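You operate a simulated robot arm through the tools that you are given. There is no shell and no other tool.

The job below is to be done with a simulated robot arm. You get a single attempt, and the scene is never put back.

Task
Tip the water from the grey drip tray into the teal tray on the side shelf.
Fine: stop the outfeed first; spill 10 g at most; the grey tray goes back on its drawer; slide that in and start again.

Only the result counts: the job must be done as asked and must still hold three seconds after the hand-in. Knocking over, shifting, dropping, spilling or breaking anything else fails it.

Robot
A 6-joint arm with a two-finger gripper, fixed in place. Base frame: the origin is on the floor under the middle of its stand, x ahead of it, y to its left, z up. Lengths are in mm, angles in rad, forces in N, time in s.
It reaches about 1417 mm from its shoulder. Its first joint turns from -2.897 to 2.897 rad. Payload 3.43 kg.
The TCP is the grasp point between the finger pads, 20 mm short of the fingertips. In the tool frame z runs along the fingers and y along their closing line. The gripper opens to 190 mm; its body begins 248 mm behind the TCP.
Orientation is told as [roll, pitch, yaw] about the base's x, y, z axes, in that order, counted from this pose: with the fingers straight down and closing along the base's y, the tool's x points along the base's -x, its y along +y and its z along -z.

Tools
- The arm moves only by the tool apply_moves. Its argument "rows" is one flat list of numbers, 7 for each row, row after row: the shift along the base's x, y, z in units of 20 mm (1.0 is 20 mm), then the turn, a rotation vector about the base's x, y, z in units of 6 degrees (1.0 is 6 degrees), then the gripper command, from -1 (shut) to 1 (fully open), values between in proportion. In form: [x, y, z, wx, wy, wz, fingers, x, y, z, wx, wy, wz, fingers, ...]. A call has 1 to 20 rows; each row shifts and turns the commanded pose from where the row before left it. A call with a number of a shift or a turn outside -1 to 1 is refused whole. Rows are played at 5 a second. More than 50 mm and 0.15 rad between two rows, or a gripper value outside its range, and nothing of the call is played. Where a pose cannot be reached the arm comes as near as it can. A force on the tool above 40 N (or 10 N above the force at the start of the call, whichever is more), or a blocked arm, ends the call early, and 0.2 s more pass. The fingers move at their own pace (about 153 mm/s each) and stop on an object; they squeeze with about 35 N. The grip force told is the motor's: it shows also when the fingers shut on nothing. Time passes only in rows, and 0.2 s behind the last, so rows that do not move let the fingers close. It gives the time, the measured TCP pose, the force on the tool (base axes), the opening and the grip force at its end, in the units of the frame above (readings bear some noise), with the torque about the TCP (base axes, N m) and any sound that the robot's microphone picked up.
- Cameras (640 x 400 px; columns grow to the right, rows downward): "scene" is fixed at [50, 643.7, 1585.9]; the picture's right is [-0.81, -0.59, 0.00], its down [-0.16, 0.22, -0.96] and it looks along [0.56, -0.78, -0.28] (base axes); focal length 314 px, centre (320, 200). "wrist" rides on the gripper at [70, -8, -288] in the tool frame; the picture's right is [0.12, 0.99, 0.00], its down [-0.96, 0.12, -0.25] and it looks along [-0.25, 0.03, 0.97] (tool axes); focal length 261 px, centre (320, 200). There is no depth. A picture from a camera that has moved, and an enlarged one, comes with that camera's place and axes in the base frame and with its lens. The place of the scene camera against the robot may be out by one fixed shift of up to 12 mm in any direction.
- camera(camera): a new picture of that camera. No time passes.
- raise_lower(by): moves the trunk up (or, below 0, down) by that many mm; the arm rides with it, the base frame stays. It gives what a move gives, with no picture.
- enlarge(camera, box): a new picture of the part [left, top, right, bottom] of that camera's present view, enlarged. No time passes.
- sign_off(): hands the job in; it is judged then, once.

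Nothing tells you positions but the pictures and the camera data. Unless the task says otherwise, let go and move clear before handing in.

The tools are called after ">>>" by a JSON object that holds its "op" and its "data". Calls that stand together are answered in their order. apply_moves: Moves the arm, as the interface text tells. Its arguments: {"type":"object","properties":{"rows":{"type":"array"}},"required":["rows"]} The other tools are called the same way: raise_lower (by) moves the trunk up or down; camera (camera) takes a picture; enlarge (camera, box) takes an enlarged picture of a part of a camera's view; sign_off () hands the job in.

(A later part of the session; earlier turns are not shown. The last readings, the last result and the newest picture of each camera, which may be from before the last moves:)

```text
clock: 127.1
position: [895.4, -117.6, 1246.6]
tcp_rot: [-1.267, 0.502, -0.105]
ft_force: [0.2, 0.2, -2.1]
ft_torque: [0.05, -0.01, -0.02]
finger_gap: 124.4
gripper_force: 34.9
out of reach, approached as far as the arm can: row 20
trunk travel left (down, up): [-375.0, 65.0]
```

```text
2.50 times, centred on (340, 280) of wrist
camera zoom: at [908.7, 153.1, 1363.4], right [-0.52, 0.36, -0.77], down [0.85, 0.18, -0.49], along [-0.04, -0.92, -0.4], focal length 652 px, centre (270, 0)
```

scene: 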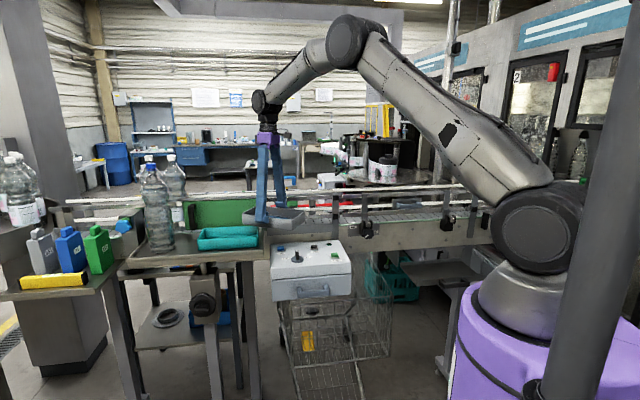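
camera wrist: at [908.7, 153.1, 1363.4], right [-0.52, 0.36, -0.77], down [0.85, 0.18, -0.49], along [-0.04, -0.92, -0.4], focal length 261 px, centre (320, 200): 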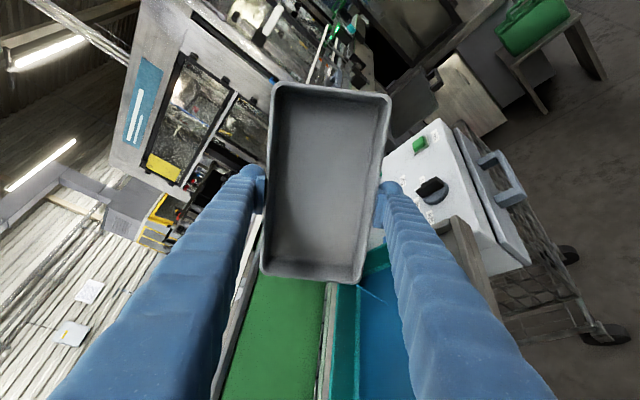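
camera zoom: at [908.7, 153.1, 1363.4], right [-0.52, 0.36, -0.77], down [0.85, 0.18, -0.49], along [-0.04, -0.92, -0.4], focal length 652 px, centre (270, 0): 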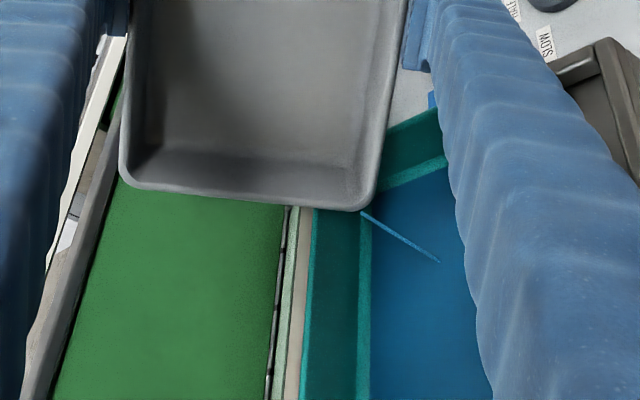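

The grey tray looks empty apart from a thin final thread. I'll hold here for two seconds to let it drain.

>>> {"op": "apply_moves", "data": {"rows": [0, 0, 0, 0, 0, 0, -1, 0, 0, 0, 0, 0, 0, -1, 0, 0, 0, 0, 0, 0, -1, 0, 0, 0, 0, 0, 0, -1, 0, 0, 0, 0, 0, 0, -1, 0, 0, 0, 0, 0, 0, -1, 0, 0, 0, 0, 0, 0, -1, 0, 0, 0, 0, 0, 0, -1, 0, 0, 0, 0, 0, 0, -1, 0, 0, 0, 0, 0, 0, -1]}}

>>> {"op": "enlarge", "data": {"camera": "wrist", "box": [240, 70, 440, 360]}}

>>> {"op": "enlarge", "data": {"camera": "scene", "box": [190, 200, 318, 280]}}

```text
clock: 129.3
position: [896.6, -118.8, 1246.8]
tcp_rot: [-1.265, 0.504, -0.106]
ft_force: [-0.6, -0.3, -1.9]
ft_torque: [0.1, -0.06, -0.05]
finger_gap: 124.5
gripper_force: 35.4
trunk travel left (down, up): [-375.0, 65.0]
```

```text
1.38 times, centred on (340, 215) of wrist
camera zoom: at [908.8, 153.1, 1363.3], right [-0.53, 0.36, -0.77], down [0.85, 0.18, -0.49], along [-0.04, -0.92, -0.4], focal length 360 px, centre (292, 179)
```

zoom: 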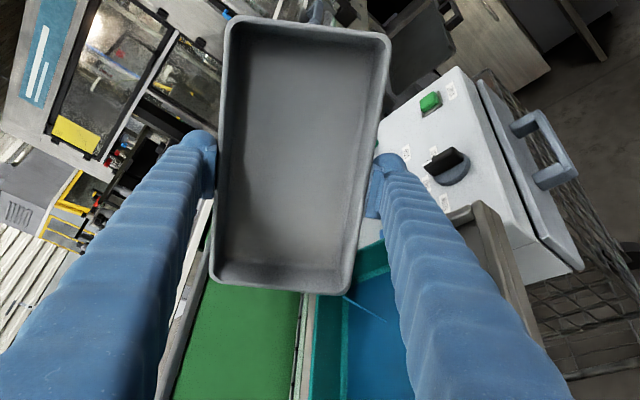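

```text
5.00 times, centred on (254, 240) of scene
camera zoom: at [50.0, 643.7, 1585.9], right [-0.81, -0.59, 0.0], down [-0.16, 0.22, -0.96], along [0.56, -0.78, -0.28], focal length 1570 px, centre (650, 0)
```

zoom: 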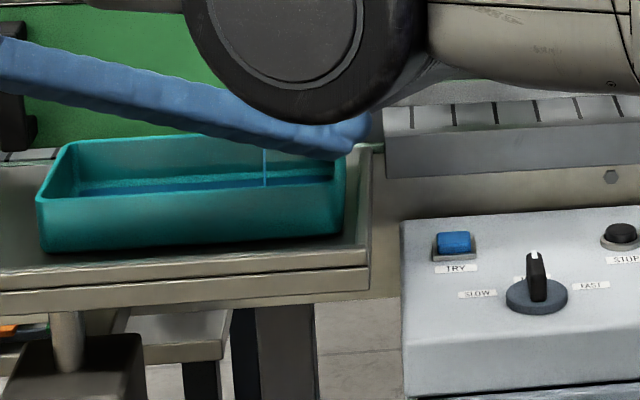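

A thin thread is still running, so I'll wait a few seconds more.

>>> {"op": "apply_moves", "data": {"rows": [0, 0, 0, 0, 0, 0, -1, 0, 0, 0, 0, 0, 0, -1, 0, 0, 0, 0, 0, 0, -1, 0, 0, 0, 0, 0, 0, -1, 0, 0, 0, 0, 0, 0, -1, 0, 0, 0, 0, 0, 0, -1, 0, 0, 0, 0, 0, 0, -1, 0, 0, 0, 0, 0, 0, -1, 0, 0, 0, 0, 0, 0, -1, 0, 0, 0, 0, 0, 0, -1, 0, 0, 0, 0, 0, 0, -1, 0, 0, 0, 0, 0, 0, -1, 0, 0, 0, 0, 0, 0, -1, 0, 0, 0, 0, 0, 0, -1, 0, 0, 0, 0, 0, 0, -1, 0, 0, 0, 0, 0, 0, -1]}}

>>> {"op": "enlarge", "data": {"camera": "wrist", "box": [240, 200, 440, 360]}}

>>> {"op": "enlarge", "data": {"camera": "scene", "box": [190, 200, 318, 280]}}

```text
clock: 132.7
position: [895.7, -118.3, 1247.8]
tcp_rot: [-1.265, 0.502, -0.106]
ft_force: [0.3, 0.6, -2.0]
ft_torque: [0.05, -0.03, 0.02]
finger_gap: 124.0
gripper_force: 35.2
trunk travel left (down, up): [-375.0, 65.0]
```

```text
2.50 times, centred on (340, 280) of wrist
camera zoom: at [908.8, 153.1, 1363.3], right [-0.53, 0.36, -0.77], down [0.85, 0.18, -0.49], along [-0.04, -0.92, -0.4], focal length 652 px, centre (270, 0)
```

zoom: 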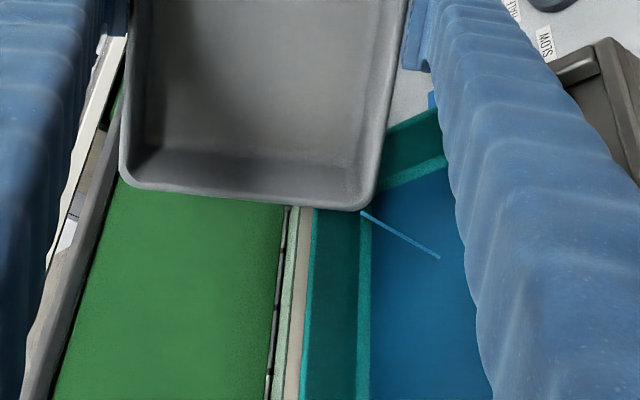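

```text
5.00 times, centred on (254, 240) of scene
camera zoom: at [50.0, 643.7, 1585.9], right [-0.81, -0.59, 0.0], down [-0.16, 0.22, -0.96], along [0.56, -0.78, -0.28], focal length 1570 px, centre (650, 0)
```

zoom: 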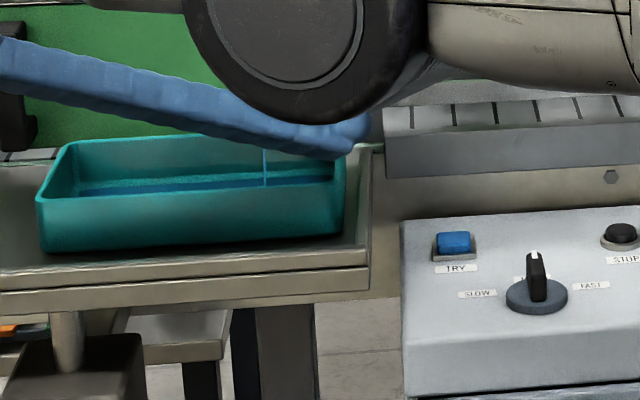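

The tray looks empty, but I'll try a few more degrees of tilt to finish draining, in very small steps.

>>> {"op": "apply_moves", "data": {"rows": [0, 0.05, 0, -0.1667, 0, 0, -1, 0, 0.05, 0, -0.1667, 0, 0, -1, 0, 0, 0, 0, 0, 0, -1]}}

>>> {"op": "enlarge", "data": {"camera": "wrist", "box": [240, 200, 440, 360]}}

```text
clock: 133.5
position: [892.0, -118.2, 1247.7]
tcp_rot: [-1.307, 0.498, -0.125]
ft_force: [-0.7, 0.3, -2.9]
ft_torque: [0.07, -0.01, 0.0]
finger_gap: 124.4
gripper_force: 34.6
out of reach, approached as far as the arm can: row 2
trunk travel left (down, up): [-375.0, 65.0]
```

```text
2.50 times, centred on (340, 280) of wrist
camera zoom: at [905.9, 157.1, 1353.7], right [-0.52, 0.33, -0.79], down [0.85, 0.16, -0.5], along [-0.04, -0.93, -0.37], focal length 652 px, centre (270, 0)
```

zoom: 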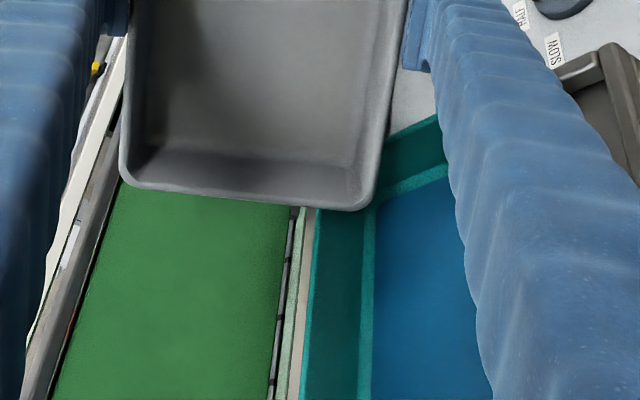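

The thread has stopped and the grey tray is empty. Now I'll bring it back to level along the reverse path.

>>> {"op": "apply_moves", "data": {"rows": [-0.0368, -0.137, 0, 0.3227, -0.0834, 0, -1, -0.0368, -0.137, 0, 0.3227, -0.0834, 0, -1, -0.0368, -0.137, 0, 0.3227, -0.0834, 0, -1, -0.0368, -0.137, 0, 0.3227, -0.0834, 0, -1, -0.0368, -0.137, 0, 0.3227, -0.0834, 0, -1, -0.0368, -0.137, 0, 0.3227, -0.0834, 0, -1, -0.0368, -0.137, 0, 0.3227, -0.0834, 0, -1, -0.0368, -0.137, 0, 0.3227, -0.0834, 0, -1, -0.0368, -0.137, 0, 0.3227, -0.0834, 0, -1, -0.0368, -0.137, 0, 0.3227, -0.0834, 0, -1, -0.0368, -0.137, 0, 0.3227, -0.0834, 0, -1, -0.0368, -0.137, 0, 0.3227, -0.0834, 0, -1, -0.0368, -0.137, 0, 0.3227, -0.0834, 0, -1, -0.0368, -0.137, 0, 0.3227, -0.0834, 0, -1, -0.0368, -0.137, 0, 0.3227, -0.0834, 0, -1, -0.0368, -0.137, 0, 0.3227, -0.0834, 0, -1, -0.0368, -0.137, 0, 0.3227, -0.0834, 0, -1, -0.0368, -0.137, 0, 0.3227, -0.0834, 0, -1, -0.0368, -0.137, 0, 0.3227, -0.0834, 0, -1]}}

>>> {"op": "camera", "data": {"camera": "wrist"}}

>>> {"op": "camera", "data": {"camera": "scene"}}

```text
clock: 137.5
position: [880.5, -169.2, 1249.9]
tcp_rot: [-0.607, 0.318, 0.158]
ft_force: [-0.4, 0.5, -1.0]
ft_torque: [0.04, -0.02, 0.0]
finger_gap: 124.3
gripper_force: 35.7
trunk travel left (down, up): [-375.0, 65.0]
```

```text
taken
camera wrist: at [864.3, -14.7, 1499.1], right [-0.41, 0.76, -0.5], down [0.91, 0.38, -0.17], along [0.06, -0.52, -0.85], focal length 261 px, centre (320, 200)
```

wrist: 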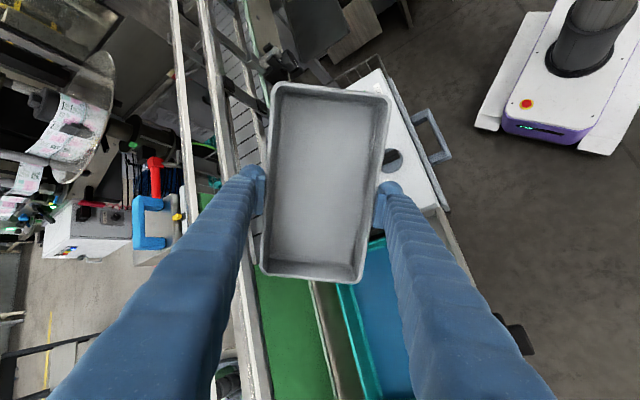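

```text
taken
```

scene: 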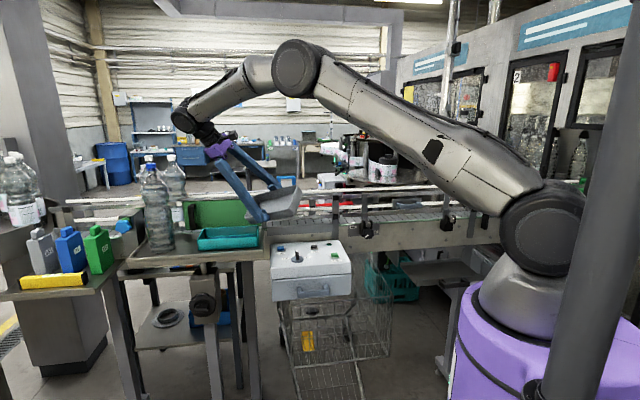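

Empty and tilting back smoothly. I'll finish levelling.

>>> {"op": "apply_moves", "data": {"rows": [-0.0116, -0.0432, 0, 0.3276, -0.089, 0, -1, -0.0116, -0.0432, 0, 0.3276, -0.089, 0, -1, -0.0116, -0.0432, 0, 0.3276, -0.089, 0, -1, -0.0116, -0.0432, 0, 0.3276, -0.089, 0, -1, -0.0116, -0.0432, 0, 0.3276, -0.089, 0, -1, -0.0116, -0.0432, 0, 0.3276, -0.089, 0, -1, -0.0116, -0.0432, 0, 0.3276, -0.089, 0, -1, -0.0116, -0.0432, 0, 0.3276, -0.089, 0, -1, -0.0116, -0.0432, 0, 0.3276, -0.089, 0, -1, -0.0116, -0.0432, 0, 0.3276, -0.089, 0, -1, -0.0116, -0.0432, 0, 0.3276, -0.089, 0, -1, -0.0116, -0.0432, 0, 0.3276, -0.089, 0, -1, -0.0116, -0.0432, 0, 0.3276, -0.089, 0, -1, -0.0116, -0.0432, 0, 0.3276, -0.089, 0, -1, -0.0116, -0.0432, 0, 0.3276, -0.089, 0, -1, -0.0116, -0.0432, 0, 0.3276, -0.089, 0, -1, -0.0116, -0.0432, 0, 0.3276, -0.089, 0, -1, -0.0116, -0.0432, 0, 0.3276, -0.089, 0, -1, -0.0116, -0.0432, 0, 0.3276, -0.089, 0, -1]}}

>>> {"op": "enlarge", "data": {"camera": "scene", "box": [180, 180, 340, 280]}}

>>> {"op": "camera", "data": {"camera": "wrist"}}

```text
clock: 141.5
position: [875.7, -187.2, 1247.5]
tcp_rot: [0.004, 0.002, 0.256]
ft_force: [0.4, -1.1, -2.1]
ft_torque: [0.11, -0.01, -0.03]
finger_gap: 124.4
gripper_force: 35.6
trunk travel left (down, up): [-375.0, 65.0]
```

```text
4.00 times, centred on (260, 230) of scene
camera zoom: at [50.0, 643.7, 1585.9], right [-0.81, -0.59, 0.0], down [-0.16, 0.22, -0.96], along [0.56, -0.78, -0.28], focal length 1256 px, centre (560, 80)
```

zoom: 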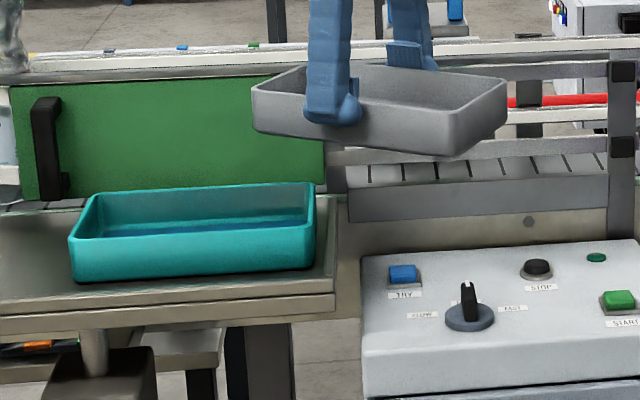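

```text
taken
camera wrist: at [811.2, -215.1, 1534.4], right [-0.37, 0.93, 0.0], down [0.9, 0.36, 0.25], along [0.23, 0.09, -0.97], focal length 261 px, centre (320, 200)
```

wrist: 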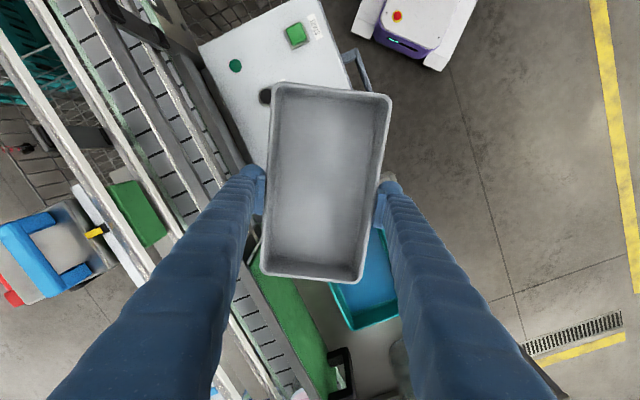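

The grey tray is level and empty, and the teal tray holds the water. Heading back to the drawer: first move away and return the yaw to 45°.

>>> {"op": "apply_moves", "data": {"rows": [-0.116, -0.078, -0.03, 0, 0, 0.0631, -1, -0.232, -0.156, -0.06, 0, 0, 0.126, -1, -0.348, -0.234, -0.09, 0, 0, 0.189, -1, -0.464, -0.312, -0.12, 0, 0, 0.252, -1, -0.58, -0.39, -0.148, 0, 0, 0.316, -1, -0.58, -0.39, -0.148, 0, 0, 0.316, -1, -0.58, -0.39, -0.148, 0, 0, 0.316, -1, -0.58, -0.39, -0.148, 0, 0, 0.316, -1, -0.58, -0.39, -0.148, 0, 0, 0.316, -1, -0.58, -0.39, -0.148, 0, 0, 0.316, -1, -0.58, -0.39, -0.148, 0, 0, 0.316, -1, -0.58, -0.39, -0.148, 0, 0, 0.316, -1, -0.58, -0.39, -0.148, 0, 0, 0.316, -1, -0.58, -0.39, -0.148, 0, 0, 0.316, -1, -0.58, -0.39, -0.148, 0, 0, 0.316, -1, -0.58, -0.39, -0.148, 0, 0, 0.316, -1, -0.464, -0.312, -0.12, 0, 0, 0.252, -1, -0.348, -0.234, -0.09, 0, 0, 0.189, -1, -0.232, -0.156, -0.06, 0, 0, 0.126, -1, -0.116, -0.078, -0.03, 0, 0, 0.0631, -1]}}

>>> {"op": "apply_moves", "data": {"rows": [-0.106, -0.106, 0, 0, 0, 0, -1, -0.212, -0.212, 0, 0, 0, 0, -1, -0.318, -0.318, 0, 0, 0, 0, -1, -0.424, -0.424, 0, 0, 0, 0, -1, -0.53, -0.53, 0, 0, 0, 0, -1, -0.601, -0.601, 0, 0, 0, 0, -1, -0.601, -0.601, 0, 0, 0, 0, -1, -0.601, -0.601, 0, 0, 0, 0, -1, -0.601, -0.601, 0, 0, 0, 0, -1, -0.601, -0.601, 0, 0, 0, 0, -1, -0.601, -0.601, 0, 0, 0, 0, -1, -0.601, -0.601, 0, 0, 0, 0, -1, -0.601, -0.601, 0, 0, 0, 0, -1, -0.601, -0.601, 0, 0, 0, 0, -1, -0.601, -0.601, 0, 0, 0, 0, -1, -0.53, -0.53, 0, 0, 0, 0, -1, -0.424, -0.424, 0, 0, 0, 0, -1, -0.318, -0.318, 0, 0, 0, 0, -1, -0.212, -0.212, 0, 0, 0, 0, -1, -0.106, -0.106, 0, 0, 0, 0, -1]}}

>>> {"op": "camera", "data": {"camera": "wrist"}}

```text
clock: 145.7
position: [690.3, -312.2, 1198.4]
tcp_rot: [0.004, 0.002, 0.787]
ft_force: [0.4, 0.6, -3.3]
ft_torque: [-0.01, -0.04, -0.03]
finger_gap: 124.4
gripper_force: 35.2
trunk travel left (down, up): [-375.0, 65.0]
```

```text
clock: 149.9
position: [507.3, -494.2, 1202.4]
tcp_rot: [0.005, 0.002, 0.786]
ft_force: [-0.5, 0.7, -2.2]
ft_torque: [0.0, -0.02, 0.03]
finger_gap: 124.2
gripper_force: 35.0
trunk travel left (down, up): [-375.0, 65.0]
```

```text
taken
camera wrist: at [464.9, -551.1, 1488.1], right [-0.79, 0.62, 0.0], down [0.6, 0.76, 0.25], along [0.15, 0.2, -0.97], focal length 261 px, centre (320, 200)
```

wrist: 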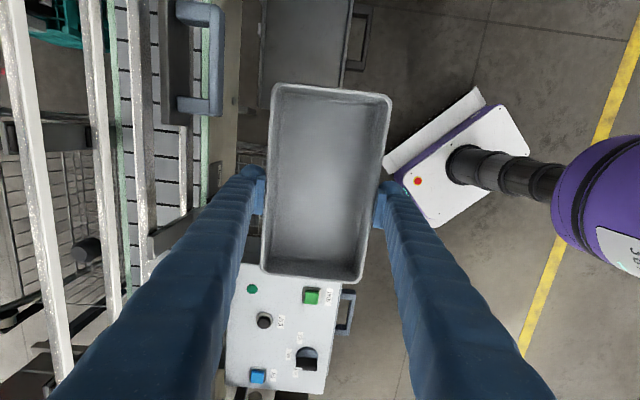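

Next leg back to above the drawer.

>>> {"op": "apply_moves", "data": {"rows": [-0.106, -0.106, 0, 0, 0, 0, -1, -0.212, -0.212, 0, 0, 0, 0, -1, -0.318, -0.318, 0, 0, 0, 0, -1, -0.424, -0.424, 0, 0, 0, 0, -1, -0.53, -0.53, 0, 0, 0, 0, -1, -0.601, -0.601, 0, 0, 0, 0, -1, -0.601, -0.601, 0, 0, 0, 0, -1, -0.601, -0.601, 0, 0, 0, 0, -1, -0.601, -0.601, 0, 0, 0, 0, -1, -0.601, -0.601, 0, 0, 0, 0, -1, -0.601, -0.601, 0, 0, 0, 0, -1, -0.601, -0.601, 0, 0, 0, 0, -1, -0.601, -0.601, 0, 0, 0, 0, -1, -0.601, -0.601, 0, 0, 0, 0, -1, -0.601, -0.601, 0, 0, 0, 0, -1, -0.53, -0.53, 0, 0, 0, 0, -1, -0.424, -0.424, 0, 0, 0, 0, -1, -0.318, -0.318, 0, 0, 0, 0, -1, -0.212, -0.212, 0, 0, 0, 0, -1, -0.106, -0.106, 0, 0, 0, 0, -1]}}

>>> {"op": "apply_moves", "data": {"rows": [0, 0, -0.2, 0, 0, 0, -1, 0, 0, -0.4, 0, 0, 0, -1, 0, 0, -0.6, 0, 0, 0, -1, 0, 0, -0.7, 0, 0, 0, -1, 0, 0, -0.7, 0, 0, 0, -1, 0, 0, -0.7, 0, 0, 0, -1, 0, 0, -0.7, 0, 0, 0, -1, 0, 0, -0.7, 0, 0, 0, -1, 0, 0, -0.7, 0, 0, 0, -1, 0, 0, -0.7, 0, 0, 0, -1, 0, 0, -0.7, 0, 0, 0, -1, 0, 0, -0.7, 0, 0, 0, -1, 0, 0, -0.7, 0, 0, 0, -1, 0, 0, -0.7, 0, 0, 0, -1, 0, 0, -0.6, 0, 0, 0, -1, 0, 0, -0.4, 0, 0, 0, -1, 0, 0, -0.2, 0, 0, 0, -1]}}

>>> {"op": "camera", "data": {"camera": "wrist"}}

>>> {"op": "enlarge", "data": {"camera": "scene", "box": [370, 200, 530, 300]}}

```text
clock: 154.1
position: [322.0, -679.8, 1200.1]
tcp_rot: [0.003, 0.001, 0.787]
ft_force: [-0.4, 0.2, -2.5]
ft_torque: [0.01, 0.0, -0.01]
finger_gap: 124.2
gripper_force: 34.8
trunk travel left (down, up): [-375.0, 65.0]
```

```text
clock: 157.7
position: [321.8, -677.5, 997.8]
tcp_rot: [0.004, 0.001, 0.787]
ft_force: [-0.1, 0.3, -1.8]
ft_torque: [0.03, -0.01, -0.01]
finger_gap: 124.1
gripper_force: 34.9
trunk travel left (down, up): [-375.0, 65.0]
```

```text
taken
camera wrist: at [280.0, -735.3, 1285.0], right [-0.79, 0.62, 0.0], down [0.6, 0.76, 0.25], along [0.15, 0.2, -0.97], focal length 261 px, centre (320, 200)
```

wrist: 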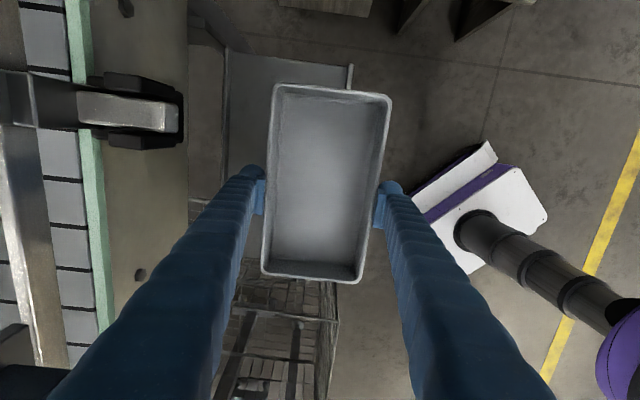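

```text
4.00 times, centred on (450, 250) of scene
camera zoom: at [50.0, 643.7, 1585.9], right [-0.81, -0.59, 0.0], down [-0.16, 0.22, -0.96], along [0.56, -0.78, -0.28], focal length 1256 px, centre (-200, 0)
```

zoom: 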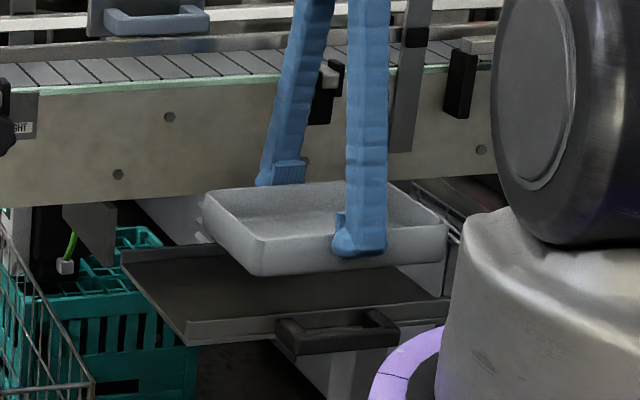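

The drawer is as I left it. I'll lower to z≈950, move inward over the drawer, and then set the tray down.

>>> {"op": "apply_moves", "data": {"rows": [0, 0, -0.3, 0, 0, 0, -1, 0, 0, -0.45, 0, 0, 0, -1, 0, 0, -0.5, 0, 0, 0, -1, 0, 0, -0.5, 0, 0, 0, -1, 0, 0, -0.4, 0, 0, 0, -1, 0, 0, -0.25, 0, 0, 0, -1, 0.14, -0.14, 0, 0, 0, 0, -1, 0.28, -0.28, 0, 0, 0, 0, -1, 0.34, -0.34, 0, 0, 0, 0, -1, 0.34, -0.34, 0, 0, 0, 0, -1, 0.34, -0.34, 0, 0, 0, 0, -1, 0.34, -0.34, 0, 0, 0, 0, -1, 0.28, -0.28, 0, 0, 0, 0, -1, 0.16, -0.16, 0, 0, 0, 0, -1, 0.075, -0.075, 0, 0, 0, 0, -1, 0, 0, 0, 0, 0, 0, -1]}}

>>> {"op": "enlarge", "data": {"camera": "wrist", "box": [200, 60, 440, 210]}}

>>> {"op": "enlarge", "data": {"camera": "scene", "box": [390, 220, 500, 290]}}

```text
clock: 161.1
position: [368.1, -725.5, 948.9]
tcp_rot: [0.004, 0.002, 0.787]
ft_force: [-0.4, 0.5, -1.1]
ft_torque: [0.01, -0.06, -0.01]
finger_gap: 124.0
gripper_force: 35.2
trunk travel left (down, up): [-375.0, 65.0]
```

```text
2.67 times, centred on (320, 135) of wrist
camera zoom: at [325.0, -782.1, 1236.5], right [-0.79, 0.62, 0.0], down [0.6, 0.76, 0.25], along [0.15, 0.2, -0.97], focal length 695 px, centre (320, 373)
```

zoom: 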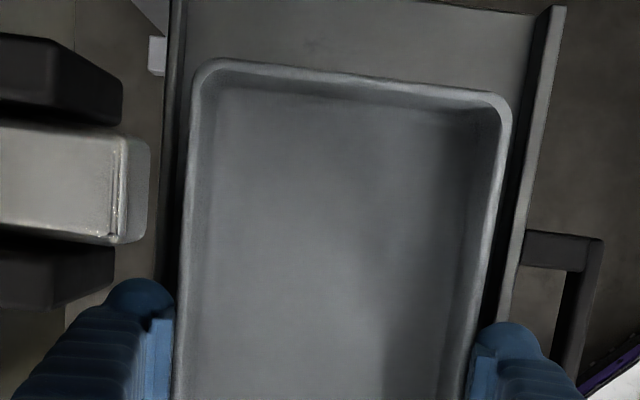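

```text
5.71 times, centred on (445, 255) of scene
camera zoom: at [50.0, 643.7, 1585.9], right [-0.81, -0.59, 0.0], down [-0.16, 0.22, -0.96], along [0.56, -0.78, -0.28], focal length 1794 px, centre (-394, -114)
```

zoom: 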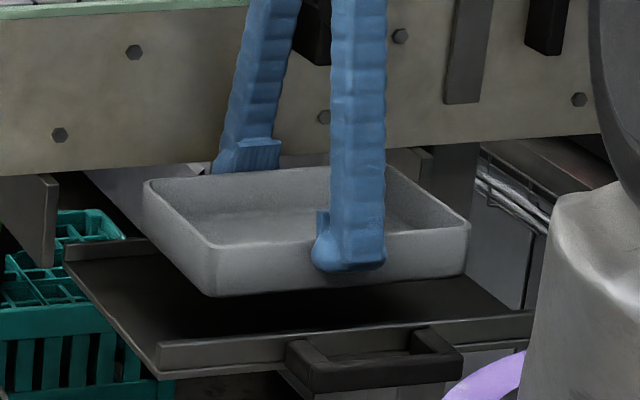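

Aligned above its old spot. I'll lower to about 919 and then creep down feeling for contact.

>>> {"op": "apply_moves", "data": {"rows": [-0.03, 0.03, -0.2, 0, 0, 0, -1, -0.03, 0.03, -0.3, 0, 0, 0, -1, 0, 0, -0.3, 0, 0, 0, -1, 0, 0, -0.3, 0, 0, 0, -1, 0, 0, -0.25, 0, 0, 0, -1, 0, 0, -0.15, 0, 0, 0, -1, 0, 0, 0, 0, 0, 0, -1]}}

>>> {"op": "apply_moves", "data": {"rows": [0, 0, -0.1, 0, 0, 0, -1, 0, 0, -0.1, 0, 0, 0, -1, 0, 0, 0, 0, 0, 0, -1]}}

>>> {"op": "apply_moves", "data": {"rows": [0, 0, -0.1, 0, 0, 0, -1, 0, 0, 0, 0, 0, 0, -1]}}

>>> {"op": "enlarge", "data": {"camera": "scene", "box": [410, 235, 490, 285]}}

```text
clock: 162.7
position: [367.6, -723.6, 919.4]
tcp_rot: [0.003, 0.002, 0.787]
ft_force: [0.5, 0.2, -1.9]
ft_torque: [0.03, -0.02, -0.01]
finger_gap: 124.0
gripper_force: 34.8
trunk travel left (down, up): [-375.0, 65.0]
```

```text
clock: 163.5
position: [366.8, -722.8, 914.7]
tcp_rot: [0.003, 0.002, 0.785]
ft_force: [0.0, -0.8, -2.4]
ft_torque: [0.01, -0.02, -0.01]
finger_gap: 124.1
gripper_force: 34.9
trunk travel left (down, up): [-375.0, 65.0]
```

```text
clock: 164.1
position: [367.8, -722.7, 914.2]
tcp_rot: [0.003, 0.003, 0.786]
ft_force: [0.5, -0.1, -1.8]
ft_torque: [-0.01, -0.03, -0.02]
finger_gap: 124.1
gripper_force: 34.8
trunk travel left (down, up): [-375.0, 65.0]
```

```text
8.00 times, centred on (450, 260) of scene
camera zoom: at [50.0, 643.7, 1585.9], right [-0.81, -0.59, 0.0], down [-0.16, 0.22, -0.96], along [0.56, -0.78, -0.28], focal length 2512 px, centre (-720, -280)
```

zoom: 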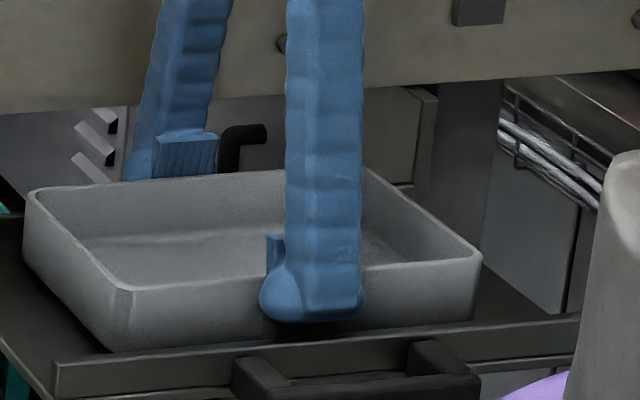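

Nearly seated. Creeping down 1 mm at a time.

>>> {"op": "apply_moves", "data": {"rows": [0, 0, -0.05, 0, 0, 0, -1, 0, 0, 0, 0, 0, 0, -1]}}

>>> {"op": "apply_moves", "data": {"rows": [0, 0, -0.05, 0, 0, 0, -1, 0, 0, 0, 0, 0, 0, -1]}}

>>> {"op": "apply_moves", "data": {"rows": [0, 0, -0.05, 0, 0, 0, -1, 0, 0, 0, 0, 0, 0, -1]}}

```text
clock: 164.7
position: [367.7, -723.1, 912.9]
tcp_rot: [0.002, 0.002, 0.786]
ft_force: [0.3, 0.0, 4.8]
ft_torque: [0.2, -0.72, 0.09]
finger_gap: 124.0
gripper_force: 34.5
trunk travel left (down, up): [-375.0, 65.0]
```

```text
clock: 165.3
position: [367.5, -722.9, 913.7]
tcp_rot: [0.002, 0.001, 0.787]
ft_force: [-0.7, 0.8, 11.9]
ft_torque: [-0.44, -0.77, -0.03]
finger_gap: 123.9
gripper_force: 34.9
trunk travel left (down, up): [-375.0, 65.0]
```

```text
clock: 165.9
position: [367.0, -723.1, 913.1]
tcp_rot: [0.001, 0.002, 0.788]
ft_force: [2.9, 2.4, 28.3]
ft_torque: [-0.06, -0.54, -0.04]
finger_gap: 124.2
gripper_force: 35.0
trunk travel left (down, up): [-375.0, 65.0]
```

The tray is seated. I'll relieve the pressure, open the fingers and rise clear.

>>> {"op": "apply_moves", "data": {"rows": [0, 0, 0.09, 0, 0, 0, -1, 0, 0, 0, 0, 0, 0, -1, 0, 0, 0, 0, 0, 0, 0.3, 0, 0, 0, 0, 0, 0, 0.34, 0, 0, 0, 0, 0, 0, 0.38, 0, 0, 0, 0, 0, 0, 0.41, 0, 0, 0, 0, 0, 0, 0.41]}}

>>> {"op": "enlarge", "data": {"camera": "wrist", "box": [200, 100, 440, 250]}}

>>> {"op": "enlarge", "data": {"camera": "scene", "box": [410, 235, 490, 285]}}

```text
clock: 167.5
position: [368.6, -723.2, 912.2]
tcp_rot: [0.005, 0.002, 0.787]
ft_force: [0.6, 0.5, 0.3]
ft_torque: [0.0, 0.02, 0.0]
finger_gap: 134.0
gripper_force: 0.1
trunk travel left (down, up): [-375.0, 65.0]
```

```text
2.67 times, centred on (320, 175) of wrist
camera zoom: at [324.9, -780.4, 1199.2], right [-0.79, 0.62, 0.0], down [0.6, 0.76, 0.25], along [0.15, 0.2, -0.97], focal length 695 px, centre (320, 267)
```

zoom: 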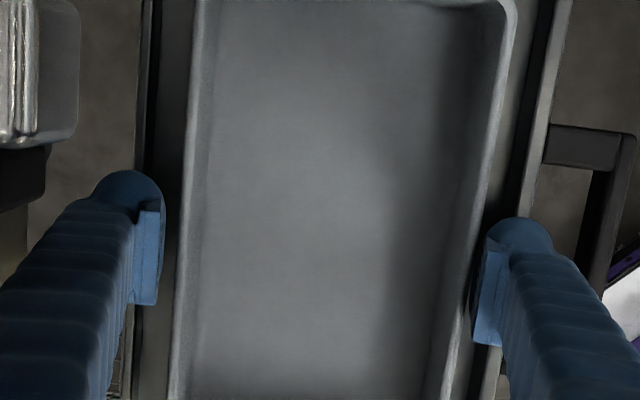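

```text
8.00 times, centred on (450, 260) of scene
camera zoom: at [50.0, 643.7, 1585.9], right [-0.81, -0.59, 0.0], down [-0.16, 0.22, -0.96], along [0.56, -0.78, -0.28], focal length 2512 px, centre (-720, -280)
```

zoom: 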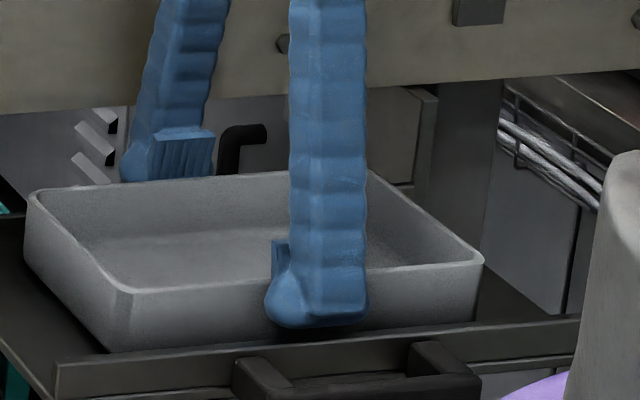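

The grey tray is back on its drawer and released. I'll rise clear and move outward, then tilt the tool and use the closed fingers to push the drawer in.

>>> {"op": "apply_moves", "data": {"rows": [0, 0, 0.4, 0, 0, 0, 0.41, 0, 0, 0.8, 0, 0, 0, 0.41, 0, 0, 0.9, 0, 0, 0, 0.41, 0, 0, 0.9, 0, 0, 0, 0.41, 0, 0, 0.9, 0, 0, 0, 0.41, -0.425, 0.385, 0.95, 0, 0, 0, 0.41, -0.425, 0.385, 0.95, 0, 0, 0, 0.41, -0.425, 0.385, 0.95, 0, 0, 0, 0.41, -0.425, 0.385, 0.95, 0, 0, 0, 0.41, -0.425, 0.385, 0.95, 0, 0, 0, 0, -0.425, 0.385, 0.95, 0, 0, 0, -0.5, -0.425, 0.385, 0.95, 0, 0, 0, -1, -0.425, 0.385, 0.95, 0, 0, 0, -1, -0.425, 0.385, 0.95, 0, 0, 0, -1, -0.425, 0.385, 0.95, 0, 0, 0, -1, -0.425, 0.385, 0.95, 0, 0, 0, -1, -0.425, 0.385, 0.95, 0, 0, 0, -1, -0.425, 0.385, 0.95, 0, 0, 0, -1, -0.425, 0.385, 0.95, 0, 0, 0, -1, -0.425, 0.385, 0.95, 0, 0, 0, -1]}}

>>> {"op": "camera", "data": {"camera": "wrist"}}

>>> {"op": "enlarge", "data": {"camera": "scene", "box": [370, 200, 530, 300]}}

```text
clock: 171.7
position: [240.1, -606.8, 1275.3]
tcp_rot: [0.004, 0.001, 0.789]
ft_force: [1.0, 0.7, 0.0]
ft_torque: [-0.01, -0.04, -0.01]
finger_gap: 0.1
gripper_force: 34.3
trunk travel left (down, up): [-375.0, 65.0]
```

```text
taken
camera wrist: at [196.6, -664.3, 1562.8], right [-0.79, 0.62, 0.0], down [0.6, 0.76, 0.25], along [0.15, 0.2, -0.97], focal length 261 px, centre (320, 200)
```

wrist: 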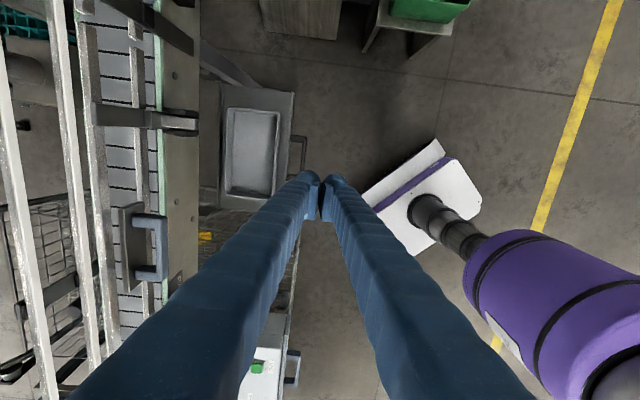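

```text
4.00 times, centred on (450, 250) of scene
camera zoom: at [50.0, 643.7, 1585.9], right [-0.81, -0.59, 0.0], down [-0.16, 0.22, -0.96], along [0.56, -0.78, -0.28], focal length 1256 px, centre (-200, 0)
```

zoom: 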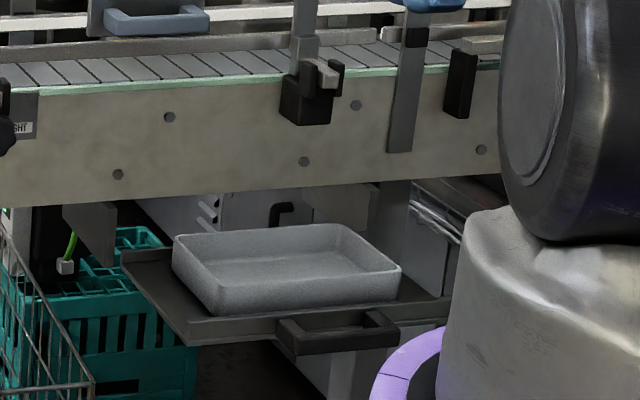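

The tray sits properly on the drawer. I'll tilt the tool 18° outward and back off slightly, then lower the trunk.

>>> {"op": "apply_moves", "data": {"rows": [-0.106, 0.106, 0, -0.2121, -0.2121, 0, -1, -0.106, 0.106, 0, -0.2121, -0.2121, 0, -1, -0.106, 0.106, 0, -0.2121, -0.2121, 0, -1, -0.106, 0.106, 0, -0.2121, -0.2121, 0, -1, -0.106, 0.106, 0, -0.2121, -0.2121, 0, -1, -0.106, 0.106, 0, -0.2121, -0.2121, 0, -1, -0.106, 0.106, 0, -0.2121, -0.2121, 0, -1, -0.106, 0.106, 0, -0.2121, -0.2121, 0, -1, -0.106, 0.106, 0, -0.2121, -0.2121, 0, -1, -0.106, 0.106, 0, -0.2121, -0.2121, 0, -1]}}

>>> {"op": "raise_lower", "data": {"by": -375}}

>>> {"op": "camera", "data": {"camera": "wrist"}}

>>> {"op": "enlarge", "data": {"camera": "scene", "box": [370, 200, 530, 300]}}

```text
clock: 173.9
position: [217.1, -587.3, 1275.9]
tcp_rot: [-0.31, 0.001, 0.788]
ft_force: [-0.1, -0.6, 0.5]
ft_torque: [-0.02, -0.04, 0.01]
finger_gap: 0.0
gripper_force: 34.5
trunk travel left (down, up): [-375.0, 65.0]
```

```text
clock: 177.6
position: [217.5, -587.4, 900.1]
tcp_rot: [-0.309, 0.002, 0.787]
ft_force: [0.2, -0.3, 0.1]
ft_torque: [-0.01, 0.04, 0.01]
finger_gap: 0.0
gripper_force: 34.3
trunk travel left (down, up): [0.0, 440.0]
```

```text
taken
camera wrist: at [111.5, -580.7, 1176.7], right [-0.75, 0.58, -0.3], down [0.55, 0.81, 0.2], along [0.36, -0.02, -0.93], focal length 261 px, centre (320, 200)
```

wrist: 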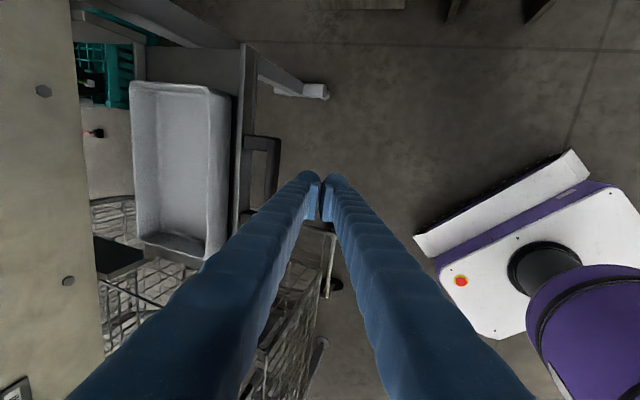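

```text
4.00 times, centred on (450, 250) of scene
camera zoom: at [50.0, 643.7, 1585.9], right [-0.81, -0.59, 0.0], down [-0.16, 0.22, -0.96], along [0.56, -0.78, -0.28], focal length 1256 px, centre (-200, 0)
```

zoom: 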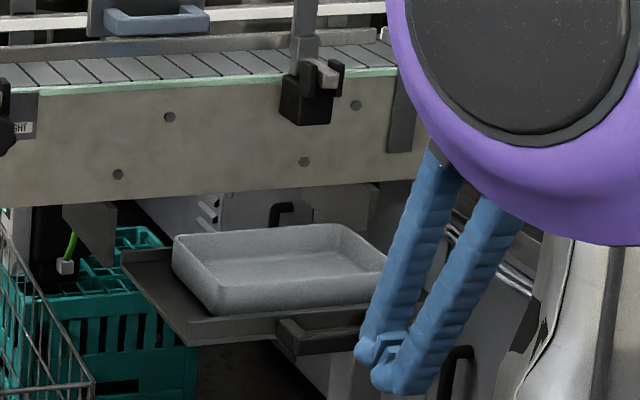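

Now lower 20 mm to handle height and advance toward the handle.

>>> {"op": "apply_moves", "data": {"rows": [0, 0, -0.5, 0, 0, 0, -1, 0, 0, -0.5, 0, 0, 0, -1, 0.177, -0.177, 0, 0, 0, 0, -1, 0.212, -0.212, 0, 0, 0, 0, -1, 0.212, -0.212, 0, 0, 0, 0, -1, 0.177, -0.177, 0, 0, 0, 0, -1, 0.071, -0.071, 0, 0, 0, 0, -1]}}

>>> {"op": "enlarge", "data": {"camera": "wrist", "box": [200, 110, 400, 235]}}

>>> {"op": "enlarge", "data": {"camera": "scene", "box": [390, 220, 500, 300]}}

```text
clock: 179.2
position: [233.8, -604.0, 882.5]
tcp_rot: [-0.313, 0.001, 0.786]
ft_force: [0.3, -0.7, 0.3]
ft_torque: [-0.03, 0.0, 0.01]
finger_gap: 0.1
gripper_force: 34.3
trunk travel left (down, up): [0.0, 440.0]
```

```text
3.20 times, centred on (300, 172) of wrist
camera zoom: at [127.7, -597.2, 1157.1], right [-0.75, 0.58, -0.3], down [0.55, 0.81, 0.2], along [0.36, -0.02, -0.93], focal length 834 px, centre (384, 288)
```

zoom: 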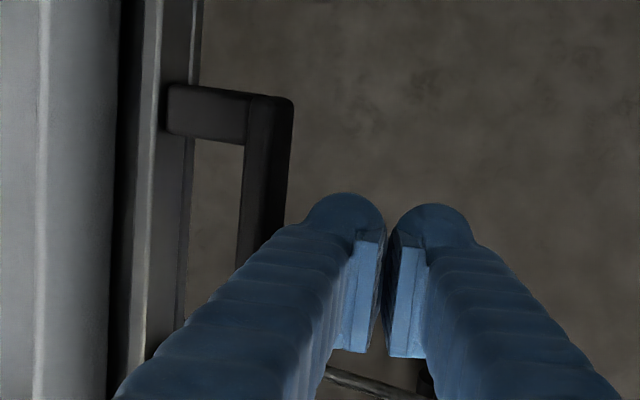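

```text
5.00 times, centred on (445, 260) of scene
camera zoom: at [50.0, 643.7, 1585.9], right [-0.81, -0.59, 0.0], down [-0.16, 0.22, -0.96], along [0.56, -0.78, -0.28], focal length 1570 px, centre (-305, -100)
```

zoom: 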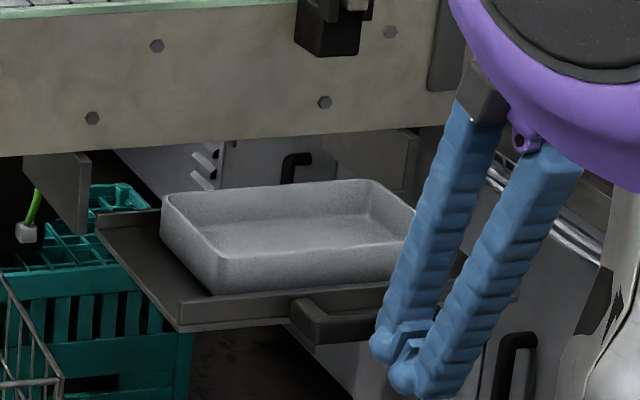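

Just about to touch the handle. I'll push inward gently.

>>> {"op": "apply_moves", "data": {"rows": [0.106, -0.106, 0, 0, 0, 0, -1, 0.106, -0.106, 0, 0, 0, 0, -1, 0.106, -0.106, 0, 0, 0, 0, -1, 0.141, -0.141, 0, 0, 0, 0, -1, 0.177, -0.177, 0, 0, 0, 0, -1, 0.212, -0.212, 0, 0, 0, 0, -1, 0.247, -0.247, 0, 0, 0, 0, -1, 0.247, -0.247, 0, 0, 0, 0, -1, 0.247, -0.247, 0, 0, 0, 0, -1, 0.247, -0.247, 0, 0, 0, 0, -1, 0.247, -0.247, 0, 0, 0, 0, -1, 0.247, -0.247, 0, 0, 0, 0, -1, 0.212, -0.212, 0, 0, 0, 0, -1, 0.177, -0.177, 0, 0, 0, 0, -1, 0.106, -0.106, 0, 0, 0, 0, -1, 0.035, -0.035, 0, 0, 0, 0, -1]}}

>>> {"op": "enlarge", "data": {"camera": "wrist", "box": [160, 60, 400, 235]}}

>>> {"op": "enlarge", "data": {"camera": "scene", "box": [390, 220, 500, 300]}}

```text
clock: 182.6
position: [291.6, -660.4, 881.3]
tcp_rot: [-0.31, 0.001, 0.788]
ft_force: [-0.7, -0.4, 0.4]
ft_torque: [-0.02, 0.0, -0.04]
finger_gap: 0.0
gripper_force: 34.6
trunk travel left (down, up): [0.0, 440.0]
```

```text
2.29 times, centred on (280, 148) of wrist
camera zoom: at [185.4, -654.0, 1156.8], right [-0.75, 0.58, -0.3], down [0.55, 0.81, 0.2], along [0.36, -0.02, -0.93], focal length 596 px, centre (411, 320)
```

zoom: 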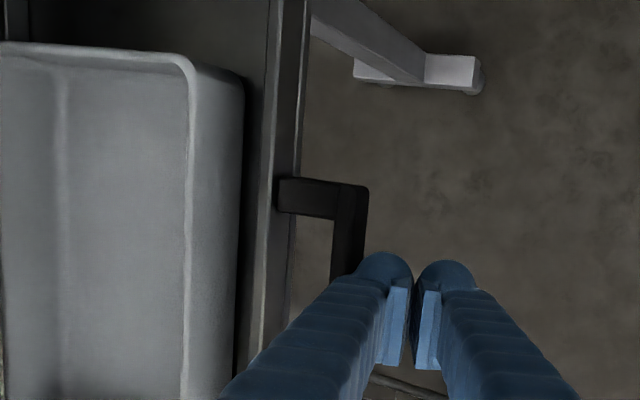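

```text
5.00 times, centred on (445, 260) of scene
camera zoom: at [50.0, 643.7, 1585.9], right [-0.81, -0.59, 0.0], down [-0.16, 0.22, -0.96], along [0.56, -0.78, -0.28], focal length 1570 px, centre (-305, -100)
```

zoom: 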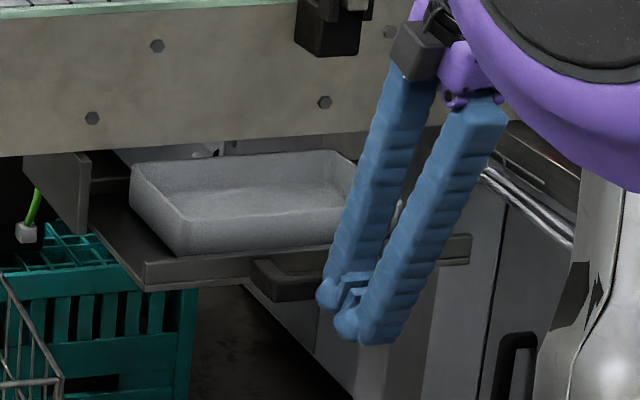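

The drawer slides in easily with the tray riding on it. Continuing to push.

>>> {"op": "apply_moves", "data": {"rows": [0.106, -0.106, 0, 0, 0, 0, -1, 0.177, -0.177, 0, 0, 0, 0, -1, 0.247, -0.247, 0, 0, 0, 0, -1, 0.247, -0.247, 0, 0, 0, 0, -1, 0.247, -0.247, 0, 0, 0, 0, -1, 0.247, -0.247, 0, 0, 0, 0, -1, 0.247, -0.247, 0, 0, 0, 0, -1, 0.247, -0.247, 0, 0, 0, 0, -1, 0.247, -0.247, 0, 0, 0, 0, -1, 0.247, -0.247, 0, 0, 0, 0, -1, 0.247, -0.247, 0, 0, 0, 0, -1, 0.247, -0.247, 0, 0, 0, 0, -1, 0.247, -0.247, 0, 0, 0, 0, -1, 0.247, -0.247, 0, 0, 0, 0, -1, 0.177, -0.177, 0, 0, 0, 0, -1, 0.106, -0.106, 0, 0, 0, 0, -1, 0.035, -0.035, 0, 0, 0, 0, -1]}}

>>> {"op": "camera", "data": {"camera": "wrist"}}

>>> {"op": "enlarge", "data": {"camera": "scene", "box": [390, 220, 500, 300]}}

```text
clock: 186.2
position: [360.8, -728.5, 880.5]
tcp_rot: [-0.308, -0.002, 0.787]
ft_force: [-15.7, 13.8, 5.3]
ft_torque: [-0.14, -0.13, -0.08]
finger_gap: 0.1
gripper_force: 34.0
trunk travel left (down, up): [0.0, 440.0]
```

```text
taken
camera wrist: at [254.1, -723.3, 1156.3], right [-0.75, 0.58, -0.3], down [0.55, 0.81, 0.2], along [0.36, -0.02, -0.93], focal length 261 px, centre (320, 200)
```

wrist: 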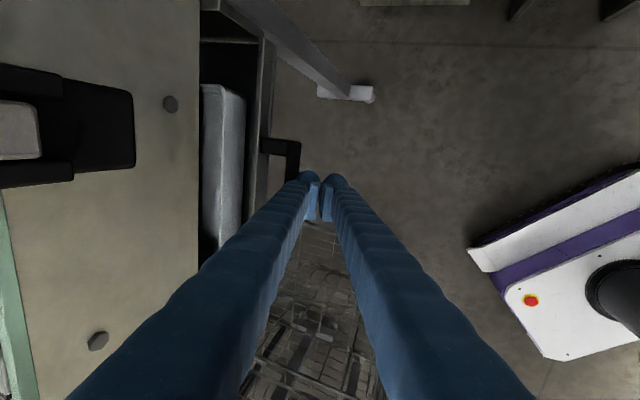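

```text
5.00 times, centred on (445, 260) of scene
camera zoom: at [50.0, 643.7, 1585.9], right [-0.81, -0.59, 0.0], down [-0.16, 0.22, -0.96], along [0.56, -0.78, -0.28], focal length 1570 px, centre (-305, -100)
```

zoom: 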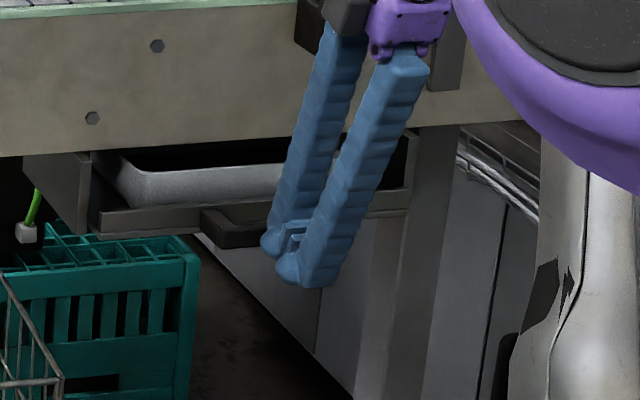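

I feel about 21 N resistance with the handle back at its original position, so this is probably the end stop. I'll nudge a little more to confirm.

>>> {"op": "apply_moves", "data": {"rows": [0.053, -0.053, 0, 0, 0, 0, -1, 0, 0, 0, 0, 0, 0, -1]}}

>>> {"op": "enlarge", "data": {"camera": "scene", "box": [360, 230, 480, 305]}}

```text
clock: 186.8
position: [359.4, -728.6, 880.9]
tcp_rot: [-0.308, -0.001, 0.785]
ft_force: [-29.9, 24.8, 2.7]
ft_torque: [-0.06, -0.07, -0.15]
finger_gap: 0.1
gripper_force: 34.4
trunk travel left (down, up): [0.0, 440.0]
```

```text
5.33 times, centred on (420, 268) of scene
camera zoom: at [50.0, 643.7, 1585.9], right [-0.81, -0.59, 0.0], down [-0.16, 0.22, -0.96], along [0.56, -0.78, -0.28], focal length 1675 px, centre (-213, -160)
```

zoom: 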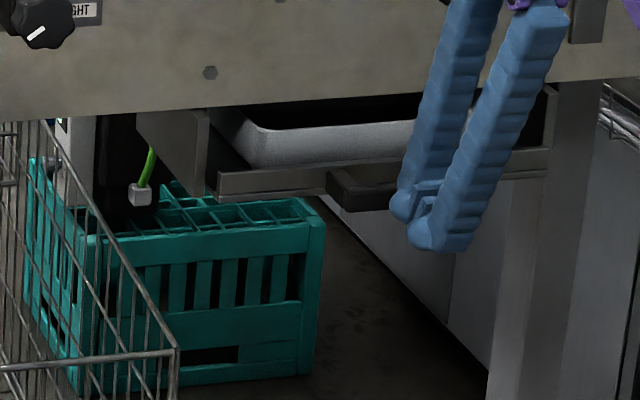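

It doesn't move and the force rises, and the view is identical to the start, so the drawer is fully in. I'll back off, raise the trunk, level the tool and head to START.

>>> {"op": "apply_moves", "data": {"rows": [-0.071, 0.071, 0, 0, 0, 0, -1, -0.177, 0.177, 0, 0, 0, 0, -1, -0.354, 0.354, 0, 0, 0, 0, -1, -0.354, 0.354, 0, 0, 0, 0, -1, -0.354, 0.354, 0, 0, 0, 0, -1, -0.354, 0.354, 0, 0, 0, 0, -1]}}

>>> {"op": "raise_lower", "data": {"by": 375}}

>>> {"op": "apply_moves", "data": {"rows": [0, 0, 0, 0.2121, 0.2121, 0, -1, 0.2, 0.2, 0, 0.2121, 0.2121, 0, -1, 0.4, 0.4, 0, 0.2121, 0.2121, 0, -1, 0.6, 0.6, 0, 0.2121, 0.2121, 0, -1, 0.8, 0.8, 0, 0.2121, 0.2121, 0, -1, 0.9, 0.9, 0, 0.2121, 0.2121, 0, -1, 0.9, 0.9, 0, 0.2121, 0.2121, 0, -1, 0.9, 0.9, 0, 0.2121, 0.2121, 0, -1, 0.9, 0.9, 0, 0.2121, 0.2121, 0, -1, 0.9, 0.9, 0, 0.19, 0.19, 0, -1, 0.9, 0.9, 0, 0, 0, 0, -1, 0.9, 0.9, 0, 0, 0, 0, -1, 0.9, 0.9, 0, 0, 0, 0, -1, 0.9, 0.9, 0, 0, 0, 0, -1, 0.9, 0.9, 0, 0, 0, 0, -1, 0.9, 0.9, 0, 0, 0, 0, -1, 0.8, 0.8, 0, 0, 0, 0, -1, 0.6, 0.6, 0, 0, 0, 0, -1, 0.4, 0.4, 0, 0, 0, 0, -1, 0.2, 0.2, 0, 0, 0, 0, -1]}}

>>> {"op": "camera", "data": {"camera": "wrist"}}

>>> {"op": "camera", "data": {"camera": "scene"}}

```text
clock: 188.2
position: [330.1, -699.8, 879.9]
tcp_rot: [-0.311, 0.0, 0.788]
ft_force: [0.8, -0.7, 0.0]
ft_torque: [0.01, 0.06, 0.01]
finger_gap: 0.0
gripper_force: 34.4
trunk travel left (down, up): [0.0, 440.0]
```

```text
clock: 191.8
position: [329.3, -699.1, 1255.3]
tcp_rot: [-0.311, 0.001, 0.785]
ft_force: [0.7, 0.5, -0.3]
ft_torque: [0.01, -0.04, 0.0]
finger_gap: 0.0
gripper_force: 33.9
trunk travel left (down, up): [-375.0, 65.0]
```

```text
clock: 196.0
position: [609.8, -420.8, 1255.7]
tcp_rot: [0.0, 0.003, 0.786]
ft_force: [0.1, -0.5, 0.0]
ft_torque: [-0.01, 0.05, -0.02]
finger_gap: 0.0
gripper_force: 34.1
trunk travel left (down, up): [-375.0, 65.0]
```

```text
taken
camera wrist: at [565.8, -476.7, 1541.9], right [-0.79, 0.62, 0.0], down [0.6, 0.76, 0.25], along [0.15, 0.19, -0.97], focal length 261 px, centre (320, 200)
```

wrist: 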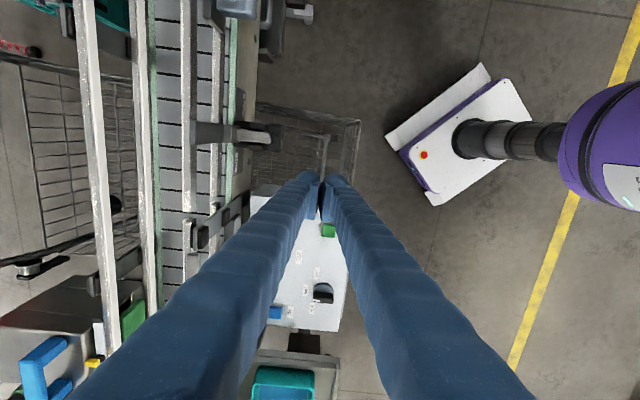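

```text
taken
```

scene: 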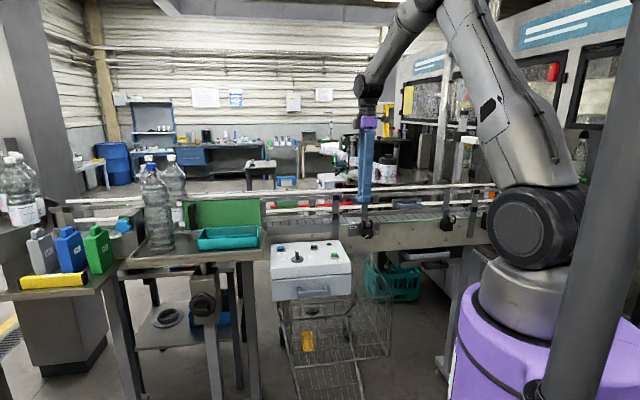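

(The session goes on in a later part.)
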